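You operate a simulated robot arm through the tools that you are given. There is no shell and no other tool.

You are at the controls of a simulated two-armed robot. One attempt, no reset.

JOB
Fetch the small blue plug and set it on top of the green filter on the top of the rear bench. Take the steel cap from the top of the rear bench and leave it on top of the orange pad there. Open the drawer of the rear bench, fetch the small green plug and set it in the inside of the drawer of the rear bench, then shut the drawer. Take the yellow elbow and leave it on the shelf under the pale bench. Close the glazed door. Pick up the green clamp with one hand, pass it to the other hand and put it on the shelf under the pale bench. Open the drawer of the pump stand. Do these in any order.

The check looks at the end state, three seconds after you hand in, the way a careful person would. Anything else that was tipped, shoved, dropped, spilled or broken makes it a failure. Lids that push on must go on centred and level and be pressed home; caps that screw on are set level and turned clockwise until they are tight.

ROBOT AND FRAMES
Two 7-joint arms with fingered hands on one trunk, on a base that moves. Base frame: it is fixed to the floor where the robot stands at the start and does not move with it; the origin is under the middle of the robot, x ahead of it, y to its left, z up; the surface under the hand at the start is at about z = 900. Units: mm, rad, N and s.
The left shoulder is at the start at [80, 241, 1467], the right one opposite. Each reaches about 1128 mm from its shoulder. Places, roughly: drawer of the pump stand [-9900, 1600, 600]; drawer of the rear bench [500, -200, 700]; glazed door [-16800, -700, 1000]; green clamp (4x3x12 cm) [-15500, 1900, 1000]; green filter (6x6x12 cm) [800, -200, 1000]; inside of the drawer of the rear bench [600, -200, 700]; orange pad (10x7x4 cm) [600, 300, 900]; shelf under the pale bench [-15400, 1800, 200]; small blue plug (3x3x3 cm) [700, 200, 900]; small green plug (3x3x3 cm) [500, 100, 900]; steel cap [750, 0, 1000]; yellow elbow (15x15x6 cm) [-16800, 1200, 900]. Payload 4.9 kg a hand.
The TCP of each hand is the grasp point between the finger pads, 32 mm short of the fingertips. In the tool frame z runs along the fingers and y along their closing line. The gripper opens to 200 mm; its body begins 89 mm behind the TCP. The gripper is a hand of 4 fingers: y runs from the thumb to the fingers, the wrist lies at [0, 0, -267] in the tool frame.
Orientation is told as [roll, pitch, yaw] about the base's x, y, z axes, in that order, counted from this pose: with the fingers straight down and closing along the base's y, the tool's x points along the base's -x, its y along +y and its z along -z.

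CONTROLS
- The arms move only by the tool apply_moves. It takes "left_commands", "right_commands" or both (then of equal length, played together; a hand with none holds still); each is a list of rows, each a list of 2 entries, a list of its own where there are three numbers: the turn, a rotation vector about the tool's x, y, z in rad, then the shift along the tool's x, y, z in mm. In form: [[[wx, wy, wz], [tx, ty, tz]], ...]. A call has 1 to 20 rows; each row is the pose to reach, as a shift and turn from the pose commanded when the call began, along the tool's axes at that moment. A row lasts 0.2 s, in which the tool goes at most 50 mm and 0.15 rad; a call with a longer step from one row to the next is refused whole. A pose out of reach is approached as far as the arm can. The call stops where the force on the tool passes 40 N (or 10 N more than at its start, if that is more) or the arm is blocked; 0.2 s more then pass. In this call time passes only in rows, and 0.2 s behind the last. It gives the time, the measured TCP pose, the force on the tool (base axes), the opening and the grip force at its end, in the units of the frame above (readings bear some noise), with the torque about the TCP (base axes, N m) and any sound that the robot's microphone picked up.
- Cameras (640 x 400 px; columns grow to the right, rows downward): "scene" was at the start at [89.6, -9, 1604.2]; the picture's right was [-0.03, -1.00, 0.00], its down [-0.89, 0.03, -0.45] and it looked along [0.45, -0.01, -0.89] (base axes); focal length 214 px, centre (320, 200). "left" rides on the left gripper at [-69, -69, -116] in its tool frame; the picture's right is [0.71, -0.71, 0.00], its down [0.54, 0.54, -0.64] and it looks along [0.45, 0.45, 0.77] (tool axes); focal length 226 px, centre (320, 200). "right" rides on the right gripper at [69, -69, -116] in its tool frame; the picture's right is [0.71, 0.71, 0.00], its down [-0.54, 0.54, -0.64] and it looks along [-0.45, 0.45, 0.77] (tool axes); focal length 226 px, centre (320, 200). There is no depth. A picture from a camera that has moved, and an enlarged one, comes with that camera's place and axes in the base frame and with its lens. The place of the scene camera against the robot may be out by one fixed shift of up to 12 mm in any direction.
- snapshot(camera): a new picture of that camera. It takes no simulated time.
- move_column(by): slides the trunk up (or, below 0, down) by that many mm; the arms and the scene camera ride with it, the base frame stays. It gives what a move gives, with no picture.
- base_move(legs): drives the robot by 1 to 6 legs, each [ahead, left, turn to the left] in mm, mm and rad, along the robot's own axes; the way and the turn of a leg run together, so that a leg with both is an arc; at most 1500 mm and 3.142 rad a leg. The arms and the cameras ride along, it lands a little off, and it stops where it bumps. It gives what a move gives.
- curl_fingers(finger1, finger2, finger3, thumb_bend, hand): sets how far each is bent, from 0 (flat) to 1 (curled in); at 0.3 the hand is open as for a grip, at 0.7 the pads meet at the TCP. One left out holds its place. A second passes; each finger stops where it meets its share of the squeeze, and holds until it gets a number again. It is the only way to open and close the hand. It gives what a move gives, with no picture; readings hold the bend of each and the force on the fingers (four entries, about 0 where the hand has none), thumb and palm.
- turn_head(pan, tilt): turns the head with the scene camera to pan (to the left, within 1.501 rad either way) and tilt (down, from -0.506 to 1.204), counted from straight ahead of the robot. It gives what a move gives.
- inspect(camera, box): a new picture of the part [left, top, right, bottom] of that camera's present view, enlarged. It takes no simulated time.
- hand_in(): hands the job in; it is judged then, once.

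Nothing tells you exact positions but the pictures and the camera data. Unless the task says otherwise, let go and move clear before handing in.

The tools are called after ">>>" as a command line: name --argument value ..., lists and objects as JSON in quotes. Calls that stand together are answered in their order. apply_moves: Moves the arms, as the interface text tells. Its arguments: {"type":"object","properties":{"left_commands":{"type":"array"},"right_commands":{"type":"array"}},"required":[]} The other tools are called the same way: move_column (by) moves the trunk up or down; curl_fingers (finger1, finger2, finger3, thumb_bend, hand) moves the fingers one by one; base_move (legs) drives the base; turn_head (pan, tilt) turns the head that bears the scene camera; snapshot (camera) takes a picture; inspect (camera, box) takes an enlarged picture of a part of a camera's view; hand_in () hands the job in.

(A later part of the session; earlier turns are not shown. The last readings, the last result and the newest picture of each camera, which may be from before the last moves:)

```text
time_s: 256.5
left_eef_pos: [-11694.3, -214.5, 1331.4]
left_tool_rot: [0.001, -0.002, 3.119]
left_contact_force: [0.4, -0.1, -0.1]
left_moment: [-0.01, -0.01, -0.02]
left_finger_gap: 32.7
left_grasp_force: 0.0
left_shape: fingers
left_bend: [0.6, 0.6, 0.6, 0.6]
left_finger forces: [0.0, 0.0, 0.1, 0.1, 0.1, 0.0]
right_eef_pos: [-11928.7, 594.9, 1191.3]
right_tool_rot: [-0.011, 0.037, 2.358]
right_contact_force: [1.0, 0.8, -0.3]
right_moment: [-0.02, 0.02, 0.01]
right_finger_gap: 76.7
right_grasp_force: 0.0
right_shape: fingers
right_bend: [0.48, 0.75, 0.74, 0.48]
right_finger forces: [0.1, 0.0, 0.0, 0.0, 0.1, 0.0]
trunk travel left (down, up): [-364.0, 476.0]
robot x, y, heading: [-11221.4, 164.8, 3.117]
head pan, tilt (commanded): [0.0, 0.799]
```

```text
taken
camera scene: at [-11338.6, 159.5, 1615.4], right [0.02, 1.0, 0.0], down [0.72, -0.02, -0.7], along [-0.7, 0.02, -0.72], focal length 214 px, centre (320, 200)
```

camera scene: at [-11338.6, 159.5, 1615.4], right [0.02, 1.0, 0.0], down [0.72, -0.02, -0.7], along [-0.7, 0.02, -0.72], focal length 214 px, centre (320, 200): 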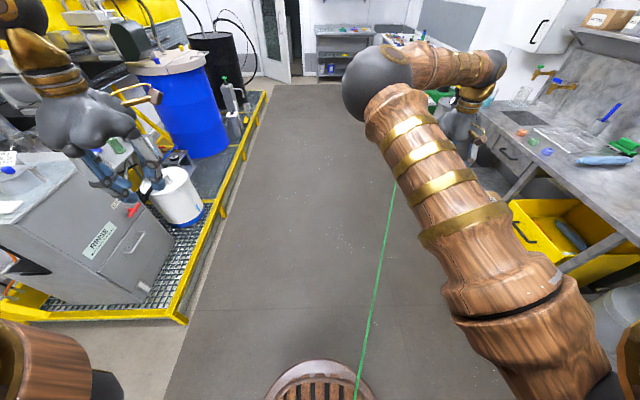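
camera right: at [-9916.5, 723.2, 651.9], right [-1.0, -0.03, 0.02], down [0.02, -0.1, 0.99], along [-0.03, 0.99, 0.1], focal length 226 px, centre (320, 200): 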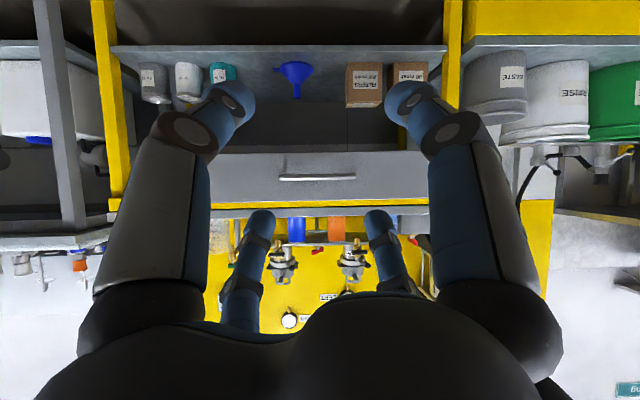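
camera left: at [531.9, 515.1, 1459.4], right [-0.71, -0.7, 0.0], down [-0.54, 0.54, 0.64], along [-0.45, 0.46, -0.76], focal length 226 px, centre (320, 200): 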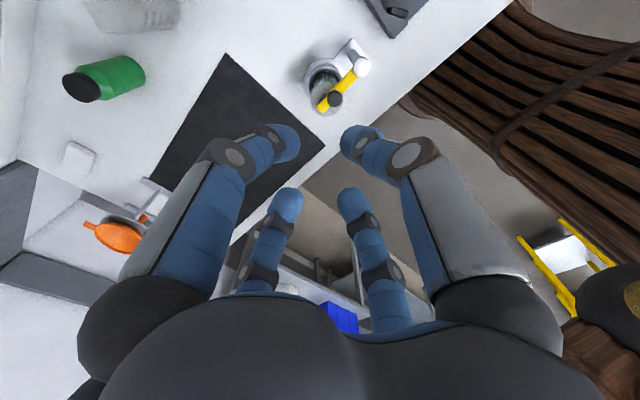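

The line seems to have shifted relative to the floor, so it may be in the air. I will look down and along it to find its ends.

>>> turn_head --pan -0.1 --tilt 1.2

>>> snapshot --camera "scene"

>>> turn_head --pan -0.3 --tilt 0.3

>>> snapshot --camera "scene"

```text
time_s: 257.4
left_eef_pos: [-11695.6, -214.3, 1331.9]
left_tool_rot: [0.0, -0.001, 3.119]
left_contact_force: [0.1, 0.5, 0.4]
left_moment: [0.01, -0.03, 0.01]
left_finger_gap: 32.9
left_grasp_force: 0.1
left_shape: fingers
left_bend: [0.6, 0.6, 0.6, 0.6]
left_finger forces: [0.0, 0.0, 0.0, 0.0, 0.0, 0.0]
right_eef_pos: [-11929.7, 593.7, 1191.9]
right_tool_rot: [-0.011, 0.036, 2.356]
right_contact_force: [0.3, 0.0, 0.3]
right_moment: [0.0, 0.01, 0.01]
right_finger_gap: 76.9
right_grasp_force: 0.0
right_shape: fingers
right_bend: [0.48, 0.75, 0.74, 0.48]
right_finger forces: [0.0, 0.0, 0.0, 0.1, 0.0, 0.1]
trunk travel left (down, up): [-364.0, 476.0]
robot x, y, heading: [-11222.7, 163.1, 3.116]
head pan, tilt (commanded): [-0.099, 1.201]
```

```text
taken
camera scene: at [-11314.5, 164.5, 1587.6], right [0.12, 0.99, 0.0], down [0.92, -0.12, -0.36], along [-0.36, 0.05, -0.93], focal length 214 px, centre (320, 200)
```

scene: 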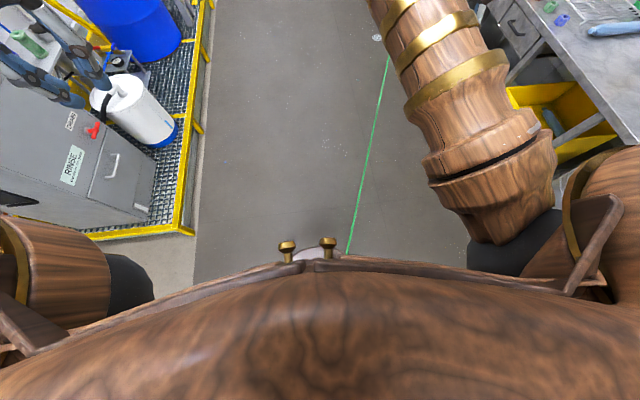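

```text
time_s: 258.6
left_eef_pos: [-11694.9, -213.7, 1330.9]
left_tool_rot: [0.0, 0.0, 3.12]
left_contact_force: [0.6, 0.0, 0.0]
left_moment: [-0.03, 0.03, 0.0]
left_finger_gap: 32.9
left_grasp_force: 0.0
left_shape: fingers
left_bend: [0.6, 0.6, 0.6, 0.6]
left_finger forces: [0.0, 0.0, 0.0, 0.1, 0.0, 0.1]
right_eef_pos: [-11929.9, 595.0, 1190.6]
right_tool_rot: [-0.011, 0.036, 2.356]
right_contact_force: [0.5, 0.4, 0.0]
right_moment: [-0.03, -0.04, 0.01]
right_finger_gap: 76.5
right_grasp_force: 0.0
right_shape: fingers
right_bend: [0.48, 0.75, 0.74, 0.48]
right_finger forces: [0.0, 0.0, 0.0, 0.0, 0.1, 0.0]
trunk travel left (down, up): [-364.0, 476.0]
robot x, y, heading: [-11223.0, 162.2, 3.115]
head pan, tilt (commanded): [-0.3, 0.3]
```

```text
taken
camera scene: at [-11347.3, 187.4, 1659.6], right [0.32, 0.95, 0.0], down [0.28, -0.09, -0.95], along [-0.91, 0.3, -0.3], focal length 214 px, centre (320, 200)
```

scene: 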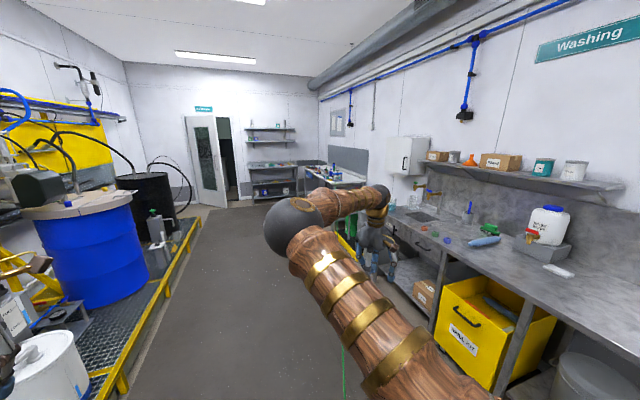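

The geometry fits a fixed straight green line in the air at about z ≈ 900, running from the pale bench; it offered no resistance, like a beam. I will zoom in at its origin on the pale bench.

>>> inspect --camera "scene" --box '[240, 110, 380, 210]'

>>> inspect --camera "scene" --box '[295, 145, 385, 205]'

```text
4.00 times, centred on (310, 160) of scene
camera zoom: at [-11347.3, 187.4, 1659.6], right [0.32, 0.95, 0.0], down [0.28, -0.09, -0.95], along [-0.91, 0.3, -0.3], focal length 858 px, centre (360, 360)
```

zoom: 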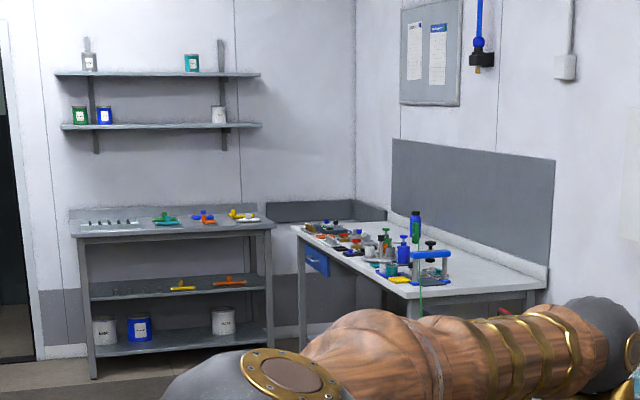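

```text
6.67 times, centred on (340, 175) of scene
camera zoom: at [-11347.3, 187.4, 1659.6], right [0.32, 0.95, 0.0], down [0.28, -0.09, -0.95], along [-0.91, 0.3, -0.3], focal length 1430 px, centre (187, 367)
```

zoom: 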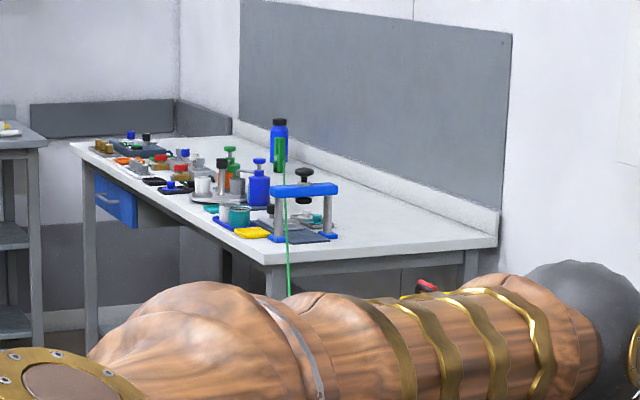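

The beam starts at a small blue-and-green device on the pale bench, so I take it to be light. I will drive on towards the end of the hall.

>>> base_move --legs '[[0, 0, 0.025], [1500, 0, 0], [500, 0, 0]]'

>>> turn_head --pan -0.4 --tilt 0.35

>>> snapshot --camera "scene"

>>> inspect --camera "scene" --box '[300, 120, 460, 220]'

```text
time_s: 268.8
left_eef_pos: [-13641.0, -248.1, 1332.2]
left_tool_rot: [0.001, -0.001, -3.121]
left_contact_force: [0.7, 0.1, 0.2]
left_moment: [-0.05, 0.02, -0.01]
left_finger_gap: 32.7
left_grasp_force: 0.1
left_shape: fingers
left_bend: [0.6, 0.6, 0.6, 0.6]
left_finger forces: [0.0, 0.0, 0.0, 0.0, 0.0, 0.1]
right_eef_pos: [-13908.5, 550.2, 1191.0]
right_tool_rot: [-0.011, 0.036, 2.397]
right_contact_force: [0.4, 0.2, 0.0]
right_moment: [0.03, 0.01, 0.01]
right_finger_gap: 76.7
right_grasp_force: 0.1
right_shape: fingers
right_bend: [0.48, 0.75, 0.74, 0.48]
right_finger forces: [0.0, 0.1, 0.0, 0.1, 0.0, 0.0]
trunk travel left (down, up): [-364.0, 476.0]
robot x, y, heading: [-13187.8, 149.8, -3.124]
head pan, tilt (commanded): [-0.3, 0.3]
```

```text
time_s: 269.4
left_eef_pos: [-13642.4, -248.9, 1330.2]
left_tool_rot: [0.001, 0.0, -3.122]
left_contact_force: [0.0, -0.2, -0.2]
left_moment: [-0.02, -0.01, 0.0]
left_finger_gap: 32.8
left_grasp_force: 0.0
left_shape: fingers
left_bend: [0.6, 0.6, 0.6, 0.6]
left_finger forces: [0.1, 0.0, 0.0, 0.1, 0.0, 0.1]
right_eef_pos: [-13909.0, 550.9, 1190.4]
right_tool_rot: [-0.011, 0.037, 2.396]
right_contact_force: [-0.3, 0.2, 0.3]
right_moment: [-0.01, -0.03, 0.02]
right_finger_gap: 76.7
right_grasp_force: 0.1
right_shape: fingers
right_bend: [0.48, 0.75, 0.74, 0.48]
right_finger forces: [0.1, 0.0, 0.0, 0.1, 0.0, 0.0]
trunk travel left (down, up): [-364.0, 476.0]
robot x, y, heading: [-13185.7, 147.9, -3.124]
head pan, tilt (commanded): [-0.4, 0.351]
```

```text
taken
camera scene: at [-13308.7, 175.7, 1655.0], right [0.37, 0.93, 0.0], down [0.32, -0.13, -0.94], along [-0.87, 0.35, -0.34], focal length 214 px, centre (320, 200)
```

scene: 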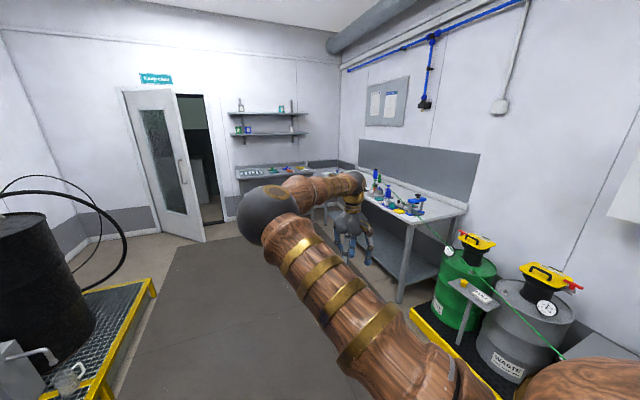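

```text
4.00 times, centred on (380, 170) of scene
camera zoom: at [-13308.7, 175.7, 1655.0], right [0.37, 0.93, 0.0], down [0.32, -0.13, -0.94], along [-0.87, 0.35, -0.34], focal length 858 px, centre (80, 320)
```

zoom: 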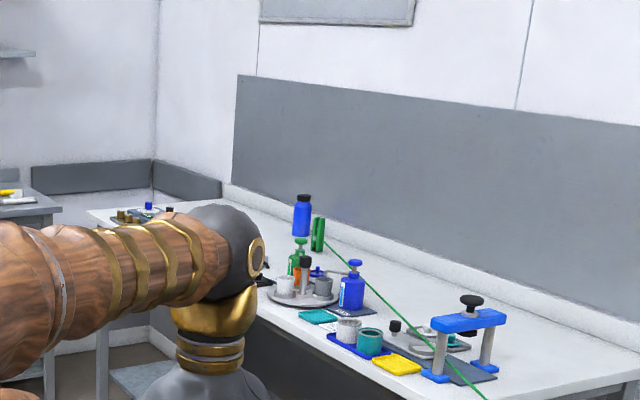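

Now the door: it stands ajar, hinged on its left side. I will zoom in on it.

>>> inspect --camera "scene" --box '[80, 60, 320, 260]'

>>> inspect --camera "scene" --box '[220, 85, 340, 205]'

```text
2.00 times, centred on (200, 160) of scene
camera zoom: at [-13308.7, 175.7, 1655.0], right [0.37, 0.93, 0.0], down [0.32, -0.13, -0.94], along [-0.87, 0.35, -0.34], focal length 429 px, centre (560, 280)
```

zoom: 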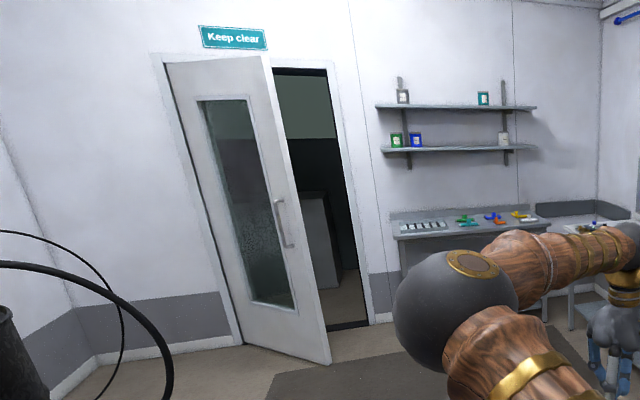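

```text
3.33 times, centred on (280, 145) of scene
camera zoom: at [-13308.7, 175.7, 1655.0], right [0.37, 0.93, 0.0], down [0.32, -0.13, -0.94], along [-0.87, 0.35, -0.34], focal length 715 px, centre (453, 383)
```

zoom: 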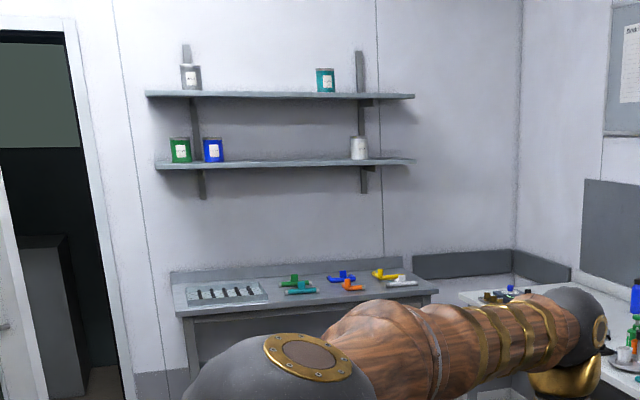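

The door leaf is about 850 mm wide, hinged near (-17027, -1024) and open by roughly 39°, its free edge near (-16486, -363). I will push it shut with the left fist near its free edge, so I first reach the left hand forward.

>>> curl_fingers --hand "left" --finger1 0.7 --finger2 0.7 --finger3 0.7 --thumb_bend 0.7

>>> apply_moves --left_commands '[[[0, 0, 0], [-36, -16, 25]], [[0, 0, 0], [-72, -32, 51]], [[0, 0, 0], [-108, -48, 76]], [[0, 0, 0], [-144, -64, 102]], [[0, 0, 0], [-180, -80, 128]], [[0, 0, 0], [-216, -96, 153]], [[0, 0, 0], [-252, -112, 179]], [[0, 0, 0], [-288, -128, 204]], [[0, 0, 0], [-324, -144, 230]], [[0, 0, 0], [-360, -160, 255]], [[0, 0, 0], [-396, -177, 281]]]'

>>> turn_head --pan 0.15 --tilt 0.4

>>> snapshot --camera "scene"

```text
time_s: 270.4
left_eef_pos: [-13641.6, -248.6, 1331.3]
left_tool_rot: [0.001, -0.001, -3.124]
left_contact_force: [-0.2, -0.7, 0.3]
left_moment: [0.01, -0.04, -0.01]
left_finger_gap: 2.1
left_grasp_force: 0.0
left_shape: fingers
left_bend: [0.69, 0.69, 0.69, 0.69]
left_finger forces: [0.0, 0.0, 0.1, 0.0, 0.0, 0.0]
right_eef_pos: [-13909.3, 550.0, 1190.7]
right_tool_rot: [-0.011, 0.037, 2.397]
right_contact_force: [-0.4, 0.6, 0.5]
right_moment: [-0.01, -0.06, 0.03]
right_finger_gap: 77.1
right_grasp_force: 0.0
right_shape: fingers
right_bend: [0.48, 0.75, 0.74, 0.48]
right_finger forces: [0.1, 0.1, 0.0, 0.1, 0.0, 0.0]
trunk travel left (down, up): [-364.0, 476.0]
robot x, y, heading: [-13192.3, 145.9, -3.131]
head pan, tilt (commanded): [-0.4, 0.351]
```

```text
time_s: 272.8
left_eef_pos: [-14046.7, -78.8, 1051.0]
left_tool_rot: [0.003, 0.001, -3.12]
left_contact_force: [-0.8, -0.3, -1.0]
left_moment: [0.02, -0.05, 0.01]
left_finger_gap: 2.2
left_grasp_force: 0.1
left_shape: fingers
left_bend: [0.69, 0.69, 0.69, 0.69]
left_finger forces: [0.1, 0.0, 0.0, 0.0, 0.0, 0.0]
right_eef_pos: [-13911.9, 551.9, 1188.8]
right_tool_rot: [-0.01, 0.041, 2.398]
right_contact_force: [0.6, 0.0, -0.4]
right_moment: [0.0, -0.03, 0.01]
right_finger_gap: 76.7
right_grasp_force: 0.0
right_shape: fingers
right_bend: [0.48, 0.75, 0.74, 0.48]
right_finger forces: [0.0, 0.0, 0.0, 0.0, 0.1, 0.1]
trunk travel left (down, up): [-364.0, 476.0]
robot x, y, heading: [-13185.5, 147.8, -3.128]
head pan, tilt (commanded): [-0.4, 0.351]
```

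```text
time_s: 273.8
left_eef_pos: [-14043.4, -78.3, 1052.6]
left_tool_rot: [0.001, -0.001, -3.124]
left_contact_force: [0.1, 0.3, -0.3]
left_moment: [-0.02, 0.01, -0.01]
left_finger_gap: 2.1
left_grasp_force: 0.0
left_shape: fingers
left_bend: [0.69, 0.69, 0.69, 0.69]
left_finger forces: [0.0, 0.0, 0.0, 0.0, 0.0, 0.0]
right_eef_pos: [-13909.7, 550.9, 1190.7]
right_tool_rot: [-0.01, 0.037, 2.398]
right_contact_force: [0.1, 0.0, 0.0]
right_moment: [0.01, -0.01, 0.05]
right_finger_gap: 76.9
right_grasp_force: 0.1
right_shape: fingers
right_bend: [0.48, 0.75, 0.74, 0.48]
right_finger forces: [0.0, 0.0, 0.1, 0.0, 0.0, 0.0]
trunk travel left (down, up): [-364.0, 476.0]
robot x, y, heading: [-13190.7, 150.8, -3.129]
head pan, tilt (commanded): [0.15, 0.4]
```

```text
taken
camera scene: at [-13313.3, 125.6, 1650.4], right [-0.17, 0.99, 0.0], down [0.38, 0.06, -0.92], along [-0.91, -0.15, -0.39], focal length 214 px, centre (320, 200)
```

scene: 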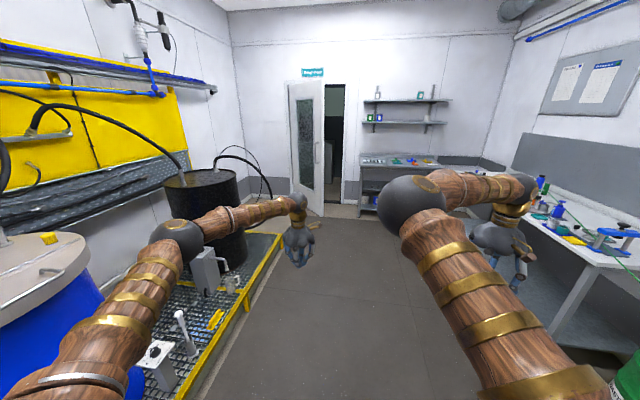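

The left hand is now out in front. I will drive up towards the door with a small shift to the left, stopping just short of the leaf.

>>> base_move --legs '[[1200, 180, 0], [950, 170, 0]]'

>>> turn_head --pan 0.25 --tilt 0.5

>>> snapshot --camera "scene"

```text
time_s: 284.6
left_eef_pos: [-16194.4, -444.5, 1052.8]
left_tool_rot: [0.0, 0.0, -3.135]
left_contact_force: [-0.2, 0.6, -0.5]
left_moment: [0.0, -0.03, 0.01]
left_finger_gap: 2.2
left_grasp_force: 0.0
left_shape: fingers
left_bend: [0.69, 0.69, 0.69, 0.69]
left_finger forces: [0.0, 0.0, 0.0, 0.1, 0.0, 0.1]
right_eef_pos: [-16053.9, 183.6, 1191.1]
right_tool_rot: [-0.011, 0.036, 2.386]
right_contact_force: [-0.2, -1.0, 1.0]
right_moment: [0.02, 0.01, -0.01]
right_finger_gap: 76.5
right_grasp_force: 0.1
right_shape: fingers
right_bend: [0.48, 0.75, 0.74, 0.48]
right_finger forces: [0.0, 0.0, 0.0, 0.0, 0.0, 0.1]
trunk travel left (down, up): [-364.0, 476.0]
robot x, y, heading: [-15338.3, -223.8, -3.136]
head pan, tilt (commanded): [0.15, 0.4]
```

```text
time_s: 285.2
left_eef_pos: [-16195.5, -445.8, 1052.1]
left_tool_rot: [-0.001, 0.0, -3.134]
left_contact_force: [-0.4, -0.8, 0.1]
left_moment: [-0.03, 0.01, -0.03]
left_finger_gap: 2.1
left_grasp_force: 0.1
left_shape: fingers
left_bend: [0.69, 0.69, 0.69, 0.69]
left_finger forces: [0.0, 0.0, 0.0, 0.0, 0.0, 0.0]
right_eef_pos: [-16055.1, 182.9, 1190.7]
right_tool_rot: [-0.012, 0.038, 2.386]
right_contact_force: [0.0, 0.5, -0.6]
right_moment: [0.0, -0.04, -0.01]
right_finger_gap: 76.8
right_grasp_force: 0.1
right_shape: fingers
right_bend: [0.48, 0.75, 0.74, 0.48]
right_finger forces: [0.1, 0.1, 0.0, 0.0, 0.0, 0.0]
trunk travel left (down, up): [-364.0, 476.0]
robot x, y, heading: [-15338.1, -223.6, -3.137]
head pan, tilt (commanded): [0.25, 0.499]
```

```text
taken
camera scene: at [-15459.7, -256.1, 1641.3], right [-0.25, 0.97, 0.0], down [0.46, 0.12, -0.88], along [-0.85, -0.22, -0.48], focal length 214 px, centre (320, 200)
```

scene: 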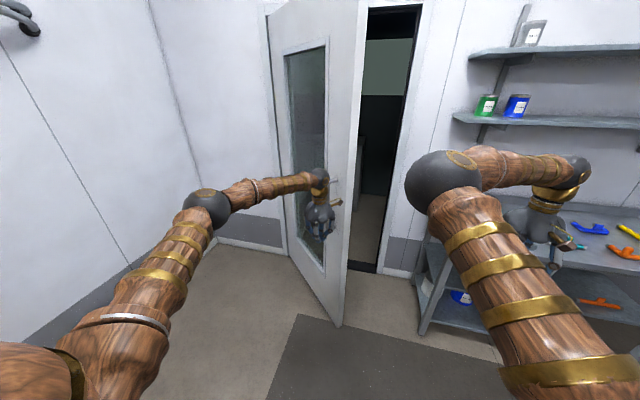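

The left hand is beside the door leaf. Before driving closer, I will retract the right hand so it stays clear of the shelves on the end wall.

>>> apply_moves --right_commands '[[[0, 0, 0], [30, -29, -10]], [[0, 0, 0], [60, -58, -20]], [[0, 0, 0], [90, -87, -30]], [[0, 0, 0], [120, -116, -40]], [[0, 0, 0], [150, -145, -50]], [[0, 0, 0], [180, -174, -60]], [[0, 0, 0], [200, -195, -70]]]'

>>> snapshot --camera "left"

>>> inspect --camera "scene" --box '[200, 80, 420, 340]'

```text
time_s: 286.9
left_eef_pos: [-16194.5, -445.4, 1051.7]
left_tool_rot: [0.0, -0.001, -3.134]
left_contact_force: [0.2, 0.3, 0.0]
left_moment: [-0.02, 0.01, -0.03]
left_finger_gap: 2.2
left_grasp_force: 0.0
left_shape: fingers
left_bend: [0.69, 0.69, 0.69, 0.69]
left_finger forces: [0.1, 0.0, 0.0, 0.0, 0.0, 0.0]
right_eef_pos: [-15777.0, 189.5, 1268.7]
right_tool_rot: [-0.011, 0.035, 2.388]
right_contact_force: [0.3, 0.0, -0.6]
right_moment: [0.01, 0.03, -0.01]
right_finger_gap: 76.7
right_grasp_force: 0.1
right_shape: fingers
right_bend: [0.48, 0.75, 0.74, 0.48]
right_finger forces: [0.0, 0.0, 0.0, 0.1, 0.1, 0.0]
trunk travel left (down, up): [-364.0, 476.0]
robot x, y, heading: [-15340.5, -226.8, -3.134]
head pan, tilt (commanded): [0.25, 0.499]
```

```text
taken
camera left: at [-16263.4, -375.8, 1169.1], right [0.7, 0.71, 0.0], down [0.55, -0.54, 0.64], along [0.46, -0.45, -0.77], focal length 226 px, centre (320, 200)
```

left: 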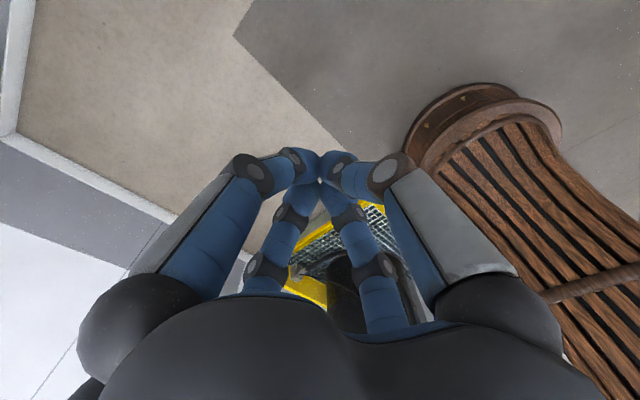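

```text
1.54 times, centred on (310, 210) of scene
camera zoom: at [-15458.3, -256.2, 1641.3], right [-0.25, 0.97, 0.0], down [0.46, 0.12, -0.88], along [-0.85, -0.22, -0.48], focal length 330 px, centre (335, 185)
```

zoom: 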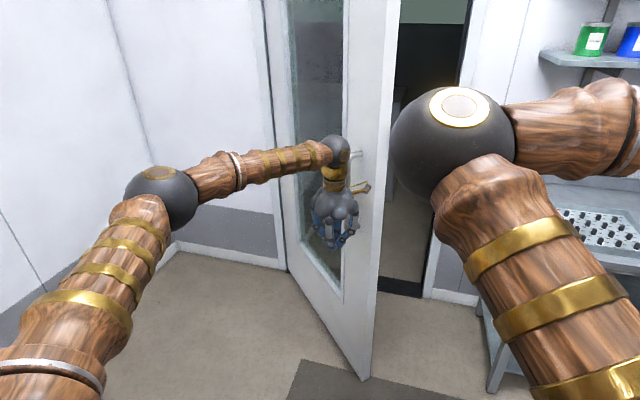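

>>> base_move --legs '[[260, 45, 0]]'

>>> snapshot --camera "scene"

```text
time_s: 288.4
left_eef_pos: [-16373.3, -477.6, 1054.5]
left_tool_rot: [-0.004, 0.005, 3.14]
left_contact_force: [0.9, -0.6, 1.4]
left_moment: [0.02, -0.01, -0.02]
left_finger_gap: 2.2
left_grasp_force: 0.0
left_shape: fingers
left_bend: [0.69, 0.69, 0.69, 0.69]
left_finger forces: [0.0, 0.1, 0.0, 0.0, 0.0, 0.0]
right_eef_pos: [-15961.7, 154.8, 1271.9]
right_tool_rot: [-0.009, 0.032, 2.391]
right_contact_force: [0.5, -0.3, 0.9]
right_moment: [0.01, 0.05, 0.01]
right_finger_gap: 76.6
right_grasp_force: 0.0
right_shape: fingers
right_bend: [0.48, 0.75, 0.74, 0.48]
right_finger forces: [0.0, 0.0, 0.1, 0.0, 0.1, 0.0]
trunk travel left (down, up): [-364.0, 476.0]
robot x, y, heading: [-15525.9, -260.6, -3.13]
head pan, tilt (commanded): [0.25, 0.499]
stopped in leg 1: the force on the tool passed its limit at 69 N (the readings are from after the stop); the commanded pose is now the measured one
```

```text
taken
camera scene: at [-15640.5, -291.0, 1641.9], right [-0.26, 0.97, 0.0], down [0.46, 0.12, -0.88], along [-0.85, -0.22, -0.48], focal length 214 px, centre (320, 200)
```

scene: 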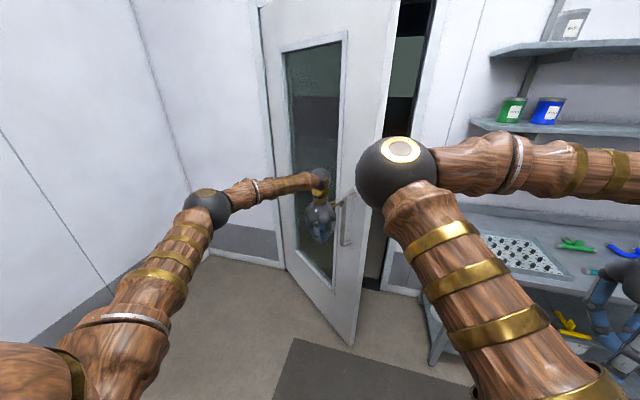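

The first touch was too brisk (the door has inertia). The leaf moved a few degrees; I will continue in short gentle steps, following its arc.

>>> base_move --legs '[[25, -8, 0], [25, -12, 0]]'

>>> snapshot --camera "scene"

```text
time_s: 289.7
left_eef_pos: [-16425.8, -462.8, 1054.0]
left_tool_rot: [-0.005, 0.006, -3.138]
left_contact_force: [0.1, -1.4, 0.3]
left_moment: [0.1, 0.06, 0.02]
left_finger_gap: 2.2
left_grasp_force: 0.1
left_shape: fingers
left_bend: [0.69, 0.69, 0.69, 0.69]
left_finger forces: [0.1, 0.0, 0.0, 0.1, 0.1, 0.0]
right_eef_pos: [-16012.4, 169.0, 1272.5]
right_tool_rot: [-0.01, 0.032, 2.389]
right_contact_force: [0.4, -0.4, 0.4]
right_moment: [0.08, 0.09, 0.0]
right_finger_gap: 76.4
right_grasp_force: 0.0
right_shape: fingers
right_bend: [0.48, 0.75, 0.74, 0.48]
right_finger forces: [0.1, 0.0, 0.1, 0.0, 0.1, 0.0]
trunk travel left (down, up): [-364.0, 476.0]
robot x, y, heading: [-15572.6, -244.5, -3.136]
head pan, tilt (commanded): [0.25, 0.499]
```

```text
taken
camera scene: at [-15692.3, -276.0, 1641.7], right [-0.26, 0.97, 0.0], down [0.46, 0.13, -0.88], along [-0.85, -0.22, -0.48], focal length 214 px, centre (320, 200)
```

scene: 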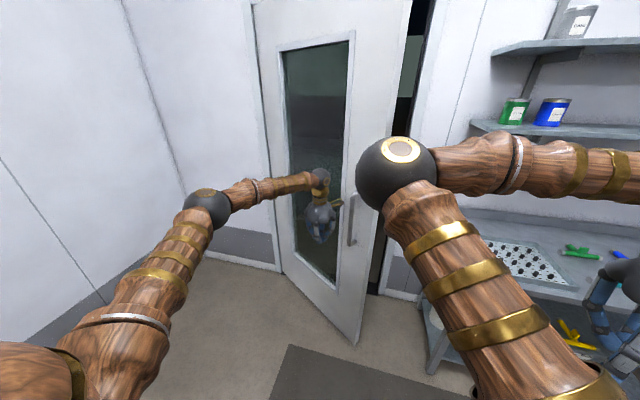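

>>> base_move --legs '[[30, -14, 0], [30, -14, 0], [30, -10, 0], [30, -10, 0]]'

>>> snapshot --camera "scene"

```text
time_s: 291.8
left_eef_pos: [-16544.1, -415.5, 1056.6]
left_tool_rot: [-0.004, 0.003, -3.136]
left_contact_force: [1.3, -1.4, 0.0]
left_moment: [-0.02, 0.1, 0.03]
left_finger_gap: 2.0
left_grasp_force: 0.1
left_shape: fingers
left_bend: [0.69, 0.69, 0.69, 0.69]
left_finger forces: [0.1, 0.0, 0.1, 0.0, 0.0, 0.0]
right_eef_pos: [-16131.4, 218.2, 1273.4]
right_tool_rot: [-0.01, 0.03, 2.391]
right_contact_force: [1.0, -0.3, 0.2]
right_moment: [0.03, 0.08, -0.01]
right_finger_gap: 76.5
right_grasp_force: 0.0
right_shape: fingers
right_bend: [0.48, 0.75, 0.74, 0.48]
right_finger forces: [0.0, 0.0, 0.0, 0.0, 0.0, 0.0]
trunk travel left (down, up): [-364.0, 476.0]
robot x, y, heading: [-15693.5, -195.2, -3.133]
head pan, tilt (commanded): [0.25, 0.499]
```

```text
taken
camera scene: at [-15810.1, -226.5, 1642.0], right [-0.26, 0.97, 0.0], down [0.46, 0.12, -0.88], along [-0.85, -0.23, -0.48], focal length 214 px, centre (320, 200)
```

scene: 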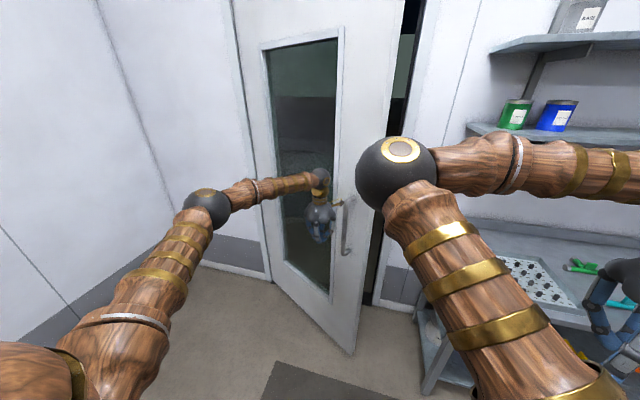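

>>> base_move --legs '[[35, -10, 0], [35, -10, 0], [35, -8, 0], [35, -8, 0]]'

>>> snapshot --camera "scene"

```text
time_s: 294.1
left_eef_pos: [-16683.8, -380.0, 1055.2]
left_tool_rot: [-0.004, 0.003, -3.135]
left_contact_force: [0.5, -0.4, 0.4]
left_moment: [0.03, 0.11, -0.01]
left_finger_gap: 2.3
left_grasp_force: 0.1
left_shape: fingers
left_bend: [0.69, 0.69, 0.69, 0.69]
left_finger forces: [0.0, 0.1, 0.0, 0.0, 0.0, 0.0]
right_eef_pos: [-16270.5, 253.3, 1271.6]
right_tool_rot: [-0.007, 0.032, 2.39]
right_contact_force: [0.3, -0.2, 0.4]
right_moment: [0.0, 0.1, 0.02]
right_finger_gap: 76.8
right_grasp_force: 0.1
right_shape: fingers
right_bend: [0.48, 0.75, 0.74, 0.48]
right_finger forces: [0.1, 0.0, 0.1, 0.0, 0.0, 0.1]
trunk travel left (down, up): [-364.0, 476.0]
robot x, y, heading: [-15836.0, -159.0, -3.127]
head pan, tilt (commanded): [0.25, 0.499]
```

```text
taken
camera scene: at [-15949.8, -191.6, 1641.9], right [-0.26, 0.97, 0.0], down [0.46, 0.12, -0.88], along [-0.85, -0.23, -0.47], focal length 214 px, centre (320, 200)
```

scene: 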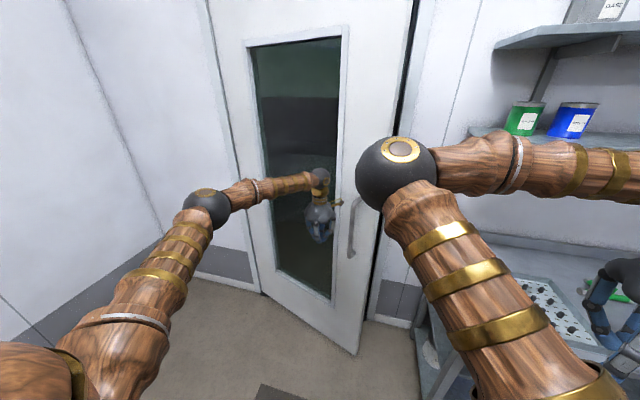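

>>> base_move --legs '[[30, -14, 0], [30, -14, 0], [30, -12, 0], [30, -10, 0]]'

>>> snapshot --camera "scene"

```text
time_s: 296.3
left_eef_pos: [-16804.2, -332.9, 1056.2]
left_tool_rot: [-0.003, 0.004, -3.136]
left_contact_force: [0.5, 0.2, 0.0]
left_moment: [0.04, 0.05, -0.02]
left_finger_gap: 2.2
left_grasp_force: 0.0
left_shape: fingers
left_bend: [0.69, 0.69, 0.69, 0.69]
left_finger forces: [0.1, 0.1, 0.0, 0.0, 0.1, 0.1]
right_eef_pos: [-16391.0, 299.8, 1272.6]
right_tool_rot: [-0.008, 0.032, 2.391]
right_contact_force: [1.1, -0.6, 0.0]
right_moment: [0.0, 0.08, -0.03]
right_finger_gap: 76.8
right_grasp_force: 0.2
right_shape: fingers
right_bend: [0.48, 0.75, 0.74, 0.48]
right_finger forces: [0.0, 0.0, 0.0, 0.0, 0.1, 0.0]
trunk travel left (down, up): [-364.0, 476.0]
robot x, y, heading: [-15955.7, -111.6, -3.13]
head pan, tilt (commanded): [0.25, 0.499]
```

```text
taken
camera scene: at [-16070.4, -143.6, 1641.9], right [-0.26, 0.97, 0.0], down [0.46, 0.12, -0.88], along [-0.85, -0.23, -0.48], focal length 214 px, centre (320, 200)
```

scene: 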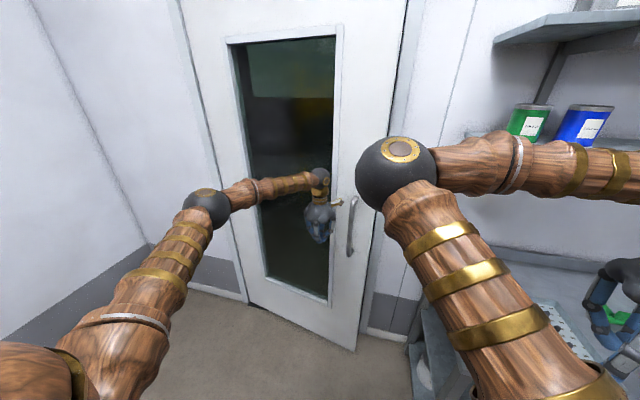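

>>> base_move --legs '[[25, -6, 0], [25, -6, 0], [25, -5, 0]]'

>>> snapshot --camera "scene"

```text
time_s: 297.9
left_eef_pos: [-16880.4, -314.4, 1056.4]
left_tool_rot: [-0.003, 0.002, -3.136]
left_contact_force: [1.0, -0.4, 0.6]
left_moment: [0.02, 0.07, 0.0]
left_finger_gap: 2.1
left_grasp_force: 0.1
left_shape: fingers
left_bend: [0.69, 0.69, 0.69, 0.69]
left_finger forces: [0.0, 0.0, 0.0, 0.0, 0.1, 0.0]
right_eef_pos: [-16467.1, 317.3, 1272.3]
right_tool_rot: [-0.006, 0.033, 2.392]
right_contact_force: [0.5, -0.1, 1.0]
right_moment: [0.04, 0.03, -0.04]
right_finger_gap: 76.6
right_grasp_force: 0.1
right_shape: fingers
right_bend: [0.48, 0.75, 0.74, 0.48]
right_finger forces: [0.1, 0.0, 0.0, 0.0, 0.0, 0.0]
trunk travel left (down, up): [-364.0, 476.0]
robot x, y, heading: [-16030.8, -92.8, -3.135]
head pan, tilt (commanded): [0.25, 0.499]
```

```text
taken
camera scene: at [-16145.9, -126.6, 1641.8], right [-0.26, 0.97, 0.0], down [0.46, 0.12, -0.88], along [-0.85, -0.23, -0.48], focal length 214 px, centre (320, 200)
```

scene: 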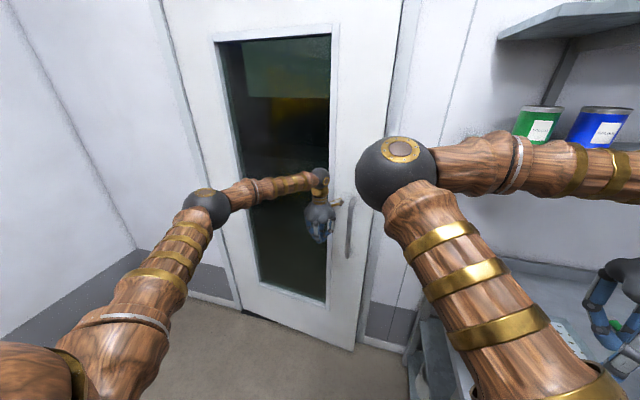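

>>> base_move --legs '[[20, 0, 0], [15, 0, 0]]'

>>> snapshot --camera "scene"

>>> inspect --camera "scene" --box '[330, 0, 430, 370]'

```text
time_s: 299.1
left_eef_pos: [-16915.2, -315.6, 1054.3]
left_tool_rot: [-0.004, 0.006, -3.137]
left_contact_force: [0.6, -0.3, 0.8]
left_moment: [0.05, 0.05, 0.02]
left_finger_gap: 2.3
left_grasp_force: 0.0
left_shape: fingers
left_bend: [0.69, 0.69, 0.69, 0.69]
left_finger forces: [0.0, 0.0, 0.0, 0.1, 0.1, 0.1]
right_eef_pos: [-16503.5, 319.2, 1270.4]
right_tool_rot: [-0.01, 0.034, 2.393]
right_contact_force: [0.9, -0.1, -0.1]
right_moment: [0.05, 0.04, 0.03]
right_finger_gap: 76.6
right_grasp_force: 0.0
right_shape: fingers
right_bend: [0.48, 0.75, 0.74, 0.48]
right_finger forces: [0.0, 0.0, 0.0, 0.0, 0.0, 0.0]
trunk travel left (down, up): [-364.0, 476.0]
robot x, y, heading: [-16066.5, -95.5, -3.134]
head pan, tilt (commanded): [0.25, 0.499]
```

```text
taken
camera scene: at [-16183.1, -126.1, 1641.6], right [-0.26, 0.97, 0.0], down [0.46, 0.12, -0.88], along [-0.85, -0.23, -0.48], focal length 214 px, centre (320, 200)
```

scene: 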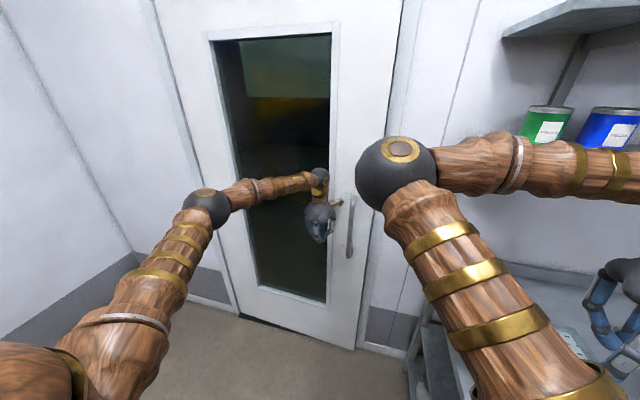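

```text
1.08 times, centred on (380, 185) of scene (not enlarged: the box is as wide or as high as the picture)
camera zoom: at [-16183.1, -126.1, 1641.6], right [-0.26, 0.97, 0.0], down [0.46, 0.12, -0.88], along [-0.85, -0.23, -0.48], focal length 232 px, centre (255, 216)
```

zoom: 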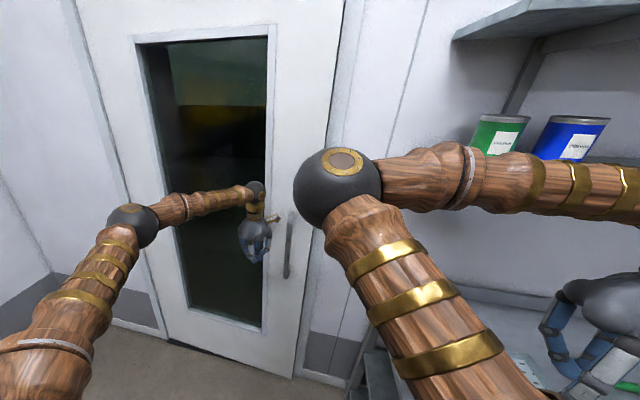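

>>> inspect --camera "scene" --box '[330, 270, 420, 360]'

>>> inspect --camera "scene" --box '[340, 0, 460, 130]'

>>> inspect --camera "scene" --box '[220, 290, 370, 360]'

```text
4.44 times, centred on (375, 315) of scene
camera zoom: at [-16183.1, -126.1, 1641.6], right [-0.26, 0.97, 0.0], down [0.46, 0.12, -0.88], along [-0.85, -0.23, -0.48], focal length 953 px, centre (76, -311)
```

zoom: 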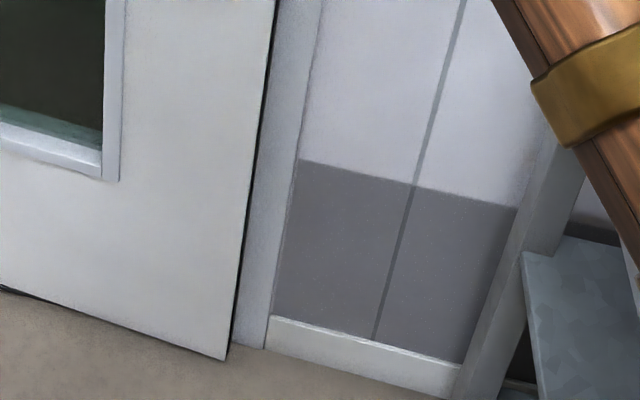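

```text
3.08 times, centred on (400, 65) of scene
camera zoom: at [-16183.1, -126.1, 1641.6], right [-0.26, 0.97, 0.0], down [0.46, 0.12, -0.88], along [-0.85, -0.23, -0.48], focal length 660 px, centre (74, 615)
```

zoom: 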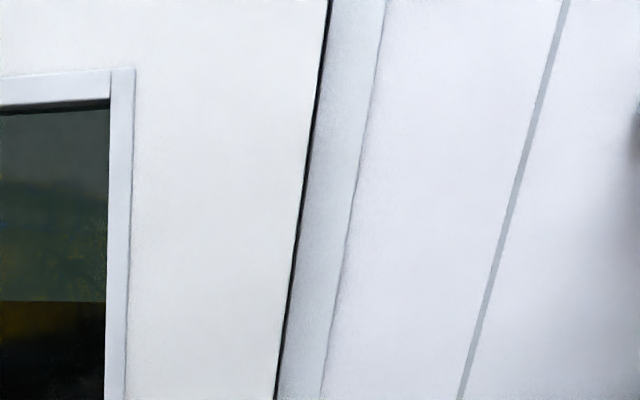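

```text
4.27 times, centred on (295, 325) of scene
camera zoom: at [-16183.1, -126.1, 1641.6], right [-0.26, 0.97, 0.0], down [0.46, 0.12, -0.88], along [-0.85, -0.23, -0.48], focal length 915 px, centre (427, -333)
```

zoom: 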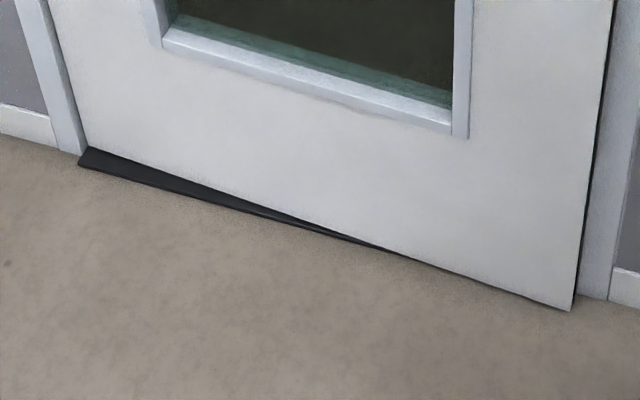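

The leaf still stands proud by a few centimetres at its free edge. I will keep pushing gently until it seats.

>>> base_move --legs '[[15, 0, 0], [15, 0, 0]]'

>>> inspect --camera "scene" --box '[220, 290, 370, 360]'

```text
time_s: 300.2
left_eef_pos: [-16945.7, -316.6, 1055.7]
left_tool_rot: [-0.004, 0.006, -3.136]
left_contact_force: [0.3, -0.2, -0.1]
left_moment: [-0.01, 0.03, 0.0]
left_finger_gap: 2.2
left_grasp_force: 0.1
left_shape: fingers
left_bend: [0.69, 0.69, 0.69, 0.69]
left_finger forces: [0.0, 0.0, 0.0, 0.1, 0.0, 0.1]
right_eef_pos: [-16533.8, 318.4, 1270.2]
right_tool_rot: [-0.01, 0.033, 2.391]
right_contact_force: [1.1, -0.5, -0.1]
right_moment: [-0.04, 0.04, 0.04]
right_finger_gap: 76.9
right_grasp_force: 0.0
right_shape: fingers
right_bend: [0.48, 0.75, 0.74, 0.48]
right_finger forces: [0.0, 0.0, 0.0, 0.0, 0.0, 0.0]
trunk travel left (down, up): [-364.0, 476.0]
robot x, y, heading: [-16096.1, -94.4, -3.129]
head pan, tilt (commanded): [0.25, 0.499]
```

```text
4.27 times, centred on (295, 325) of scene
camera zoom: at [-16212.7, -126.4, 1641.6], right [-0.26, 0.97, 0.0], down [0.46, 0.12, -0.88], along [-0.85, -0.23, -0.48], focal length 915 px, centre (427, -333)
```

zoom: 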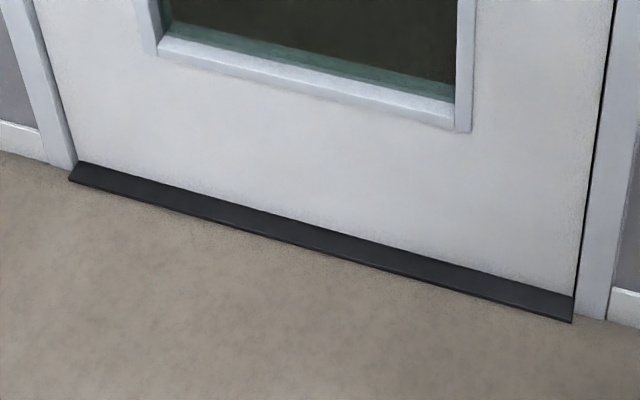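

>>> base_move --legs '[[12, 0, 0]]'

>>> inspect --camera "scene" --box '[220, 290, 370, 360]'

```text
time_s: 301.0
left_eef_pos: [-16955.7, -315.3, 1055.9]
left_tool_rot: [-0.003, 0.003, -3.135]
left_contact_force: [1.0, 0.5, -0.1]
left_moment: [-0.02, 0.05, -0.03]
left_finger_gap: 2.3
left_grasp_force: 0.1
left_shape: fingers
left_bend: [0.69, 0.69, 0.69, 0.69]
left_finger forces: [0.0, 0.0, 0.0, 0.1, 0.0, 0.0]
right_eef_pos: [-16544.4, 319.9, 1272.0]
right_tool_rot: [-0.005, 0.033, 2.391]
right_contact_force: [1.0, 0.0, 0.4]
right_moment: [0.0, 0.08, -0.02]
right_finger_gap: 76.6
right_grasp_force: 0.0
right_shape: fingers
right_bend: [0.48, 0.75, 0.74, 0.48]
right_finger forces: [0.1, 0.0, 0.0, 0.1, 0.0, 0.1]
trunk travel left (down, up): [-364.0, 476.0]
robot x, y, heading: [-16105.8, -94.5, -3.133]
head pan, tilt (commanded): [0.25, 0.499]
```

```text
4.27 times, centred on (295, 325) of scene
camera zoom: at [-16222.6, -126.1, 1641.8], right [-0.26, 0.97, 0.0], down [0.46, 0.12, -0.88], along [-0.85, -0.23, -0.48], focal length 915 px, centre (427, -333)
```

zoom: 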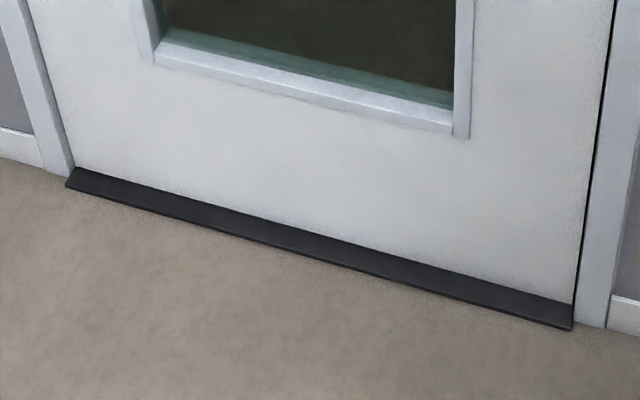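

The leaf now lies parallel to the threshold: the door is closed. I will back off and look over the end bench for the yellow elbow.

>>> base_move --legs '[[-350, 0, 0]]'

>>> turn_head --pan -0.7 --tilt 0.5

>>> snapshot --camera "scene"

>>> turn_head --pan 0.2 --tilt 0.4

>>> snapshot --camera "scene"

```text
time_s: 303.2
left_eef_pos: [-16609.2, -314.4, 1053.2]
left_tool_rot: [-0.003, 0.007, -3.134]
left_contact_force: [0.3, 0.1, -0.2]
left_moment: [0.02, 0.04, -0.01]
left_finger_gap: 2.1
left_grasp_force: 0.1
left_shape: fingers
left_bend: [0.69, 0.69, 0.69, 0.69]
left_finger forces: [0.0, 0.1, 0.0, 0.0, 0.0, 0.0]
right_eef_pos: [-16201.0, 320.0, 1270.5]
right_tool_rot: [-0.011, 0.036, 2.395]
right_contact_force: [-0.7, 1.1, 0.1]
right_moment: [-0.04, -0.01, 0.03]
right_finger_gap: 76.6
right_grasp_force: 0.0
right_shape: fingers
right_bend: [0.48, 0.75, 0.74, 0.48]
right_finger forces: [0.2, 0.1, 0.0, 0.0, 0.0, 0.1]
trunk travel left (down, up): [-364.0, 476.0]
robot x, y, heading: [-15754.6, -88.8, -3.13]
head pan, tilt (commanded): [0.25, 0.499]
```

```text
time_s: 304.5
left_eef_pos: [-16607.3, -314.3, 1053.5]
left_tool_rot: [-0.002, 0.006, -3.133]
left_contact_force: [-1.2, 0.3, 0.2]
left_moment: [0.02, 0.01, 0.03]
left_finger_gap: 2.3
left_grasp_force: 0.1
left_shape: fingers
left_bend: [0.69, 0.69, 0.69, 0.69]
left_finger forces: [0.1, 0.0, 0.0, 0.0, 0.0, 0.1]
right_eef_pos: [-16198.5, 319.9, 1270.6]
right_tool_rot: [-0.01, 0.034, 2.396]
right_contact_force: [-0.1, 0.6, 0.3]
right_moment: [0.0, -0.01, -0.01]
right_finger_gap: 76.7
right_grasp_force: 0.0
right_shape: fingers
right_bend: [0.48, 0.75, 0.74, 0.48]
right_finger forces: [0.0, 0.1, 0.0, 0.1, 0.0, 0.0]
trunk travel left (down, up): [-364.0, 476.0]
robot x, y, heading: [-15754.7, -91.4, -3.123]
head pan, tilt (commanded): [-0.7, 0.499]
```

```text
taken
camera scene: at [-15859.6, -41.2, 1641.3], right [0.63, 0.77, 0.0], down [0.37, -0.3, -0.88], along [-0.68, 0.56, -0.48], focal length 214 px, centre (320, 200)
```

scene: 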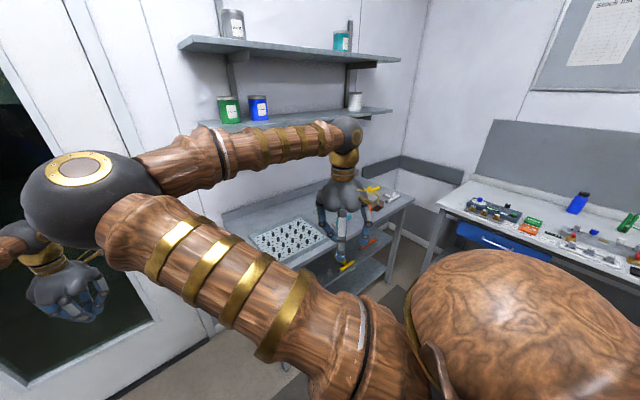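

```text
time_s: 305.7
left_eef_pos: [-16606.9, -313.9, 1052.4]
left_tool_rot: [-0.004, 0.008, -3.133]
left_contact_force: [-0.3, -0.1, -0.5]
left_moment: [0.01, -0.01, 0.02]
left_finger_gap: 2.1
left_grasp_force: 0.1
left_shape: fingers
left_bend: [0.69, 0.69, 0.69, 0.69]
left_finger forces: [0.0, 0.1, 0.0, 0.0, 0.0, 0.0]
right_eef_pos: [-16197.9, 320.4, 1269.5]
right_tool_rot: [-0.011, 0.035, 2.395]
right_contact_force: [-0.9, 0.8, 0.1]
right_moment: [0.01, -0.03, 0.01]
right_finger_gap: 76.7
right_grasp_force: 0.1
right_shape: fingers
right_bend: [0.48, 0.75, 0.74, 0.48]
right_finger forces: [0.0, 0.1, 0.0, 0.0, 0.0, 0.0]
trunk travel left (down, up): [-364.0, 476.0]
robot x, y, heading: [-15753.5, -90.4, -3.129]
head pan, tilt (commanded): [0.201, 0.4]
```

```text
taken
camera scene: at [-15879.7, -118.4, 1650.4], right [-0.21, 0.98, 0.0], down [0.38, 0.08, -0.92], along [-0.9, -0.2, -0.39], focal length 214 px, centre (320, 200)
```

scene: 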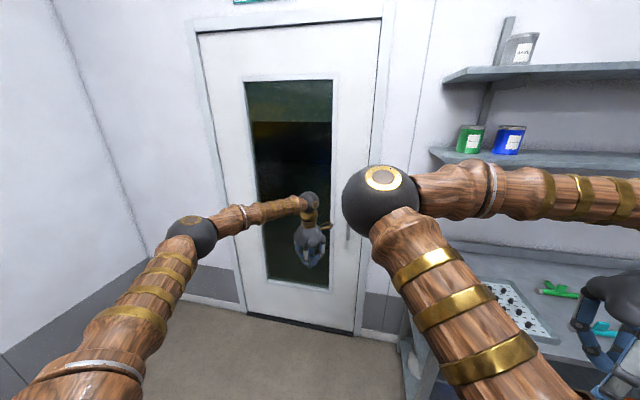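

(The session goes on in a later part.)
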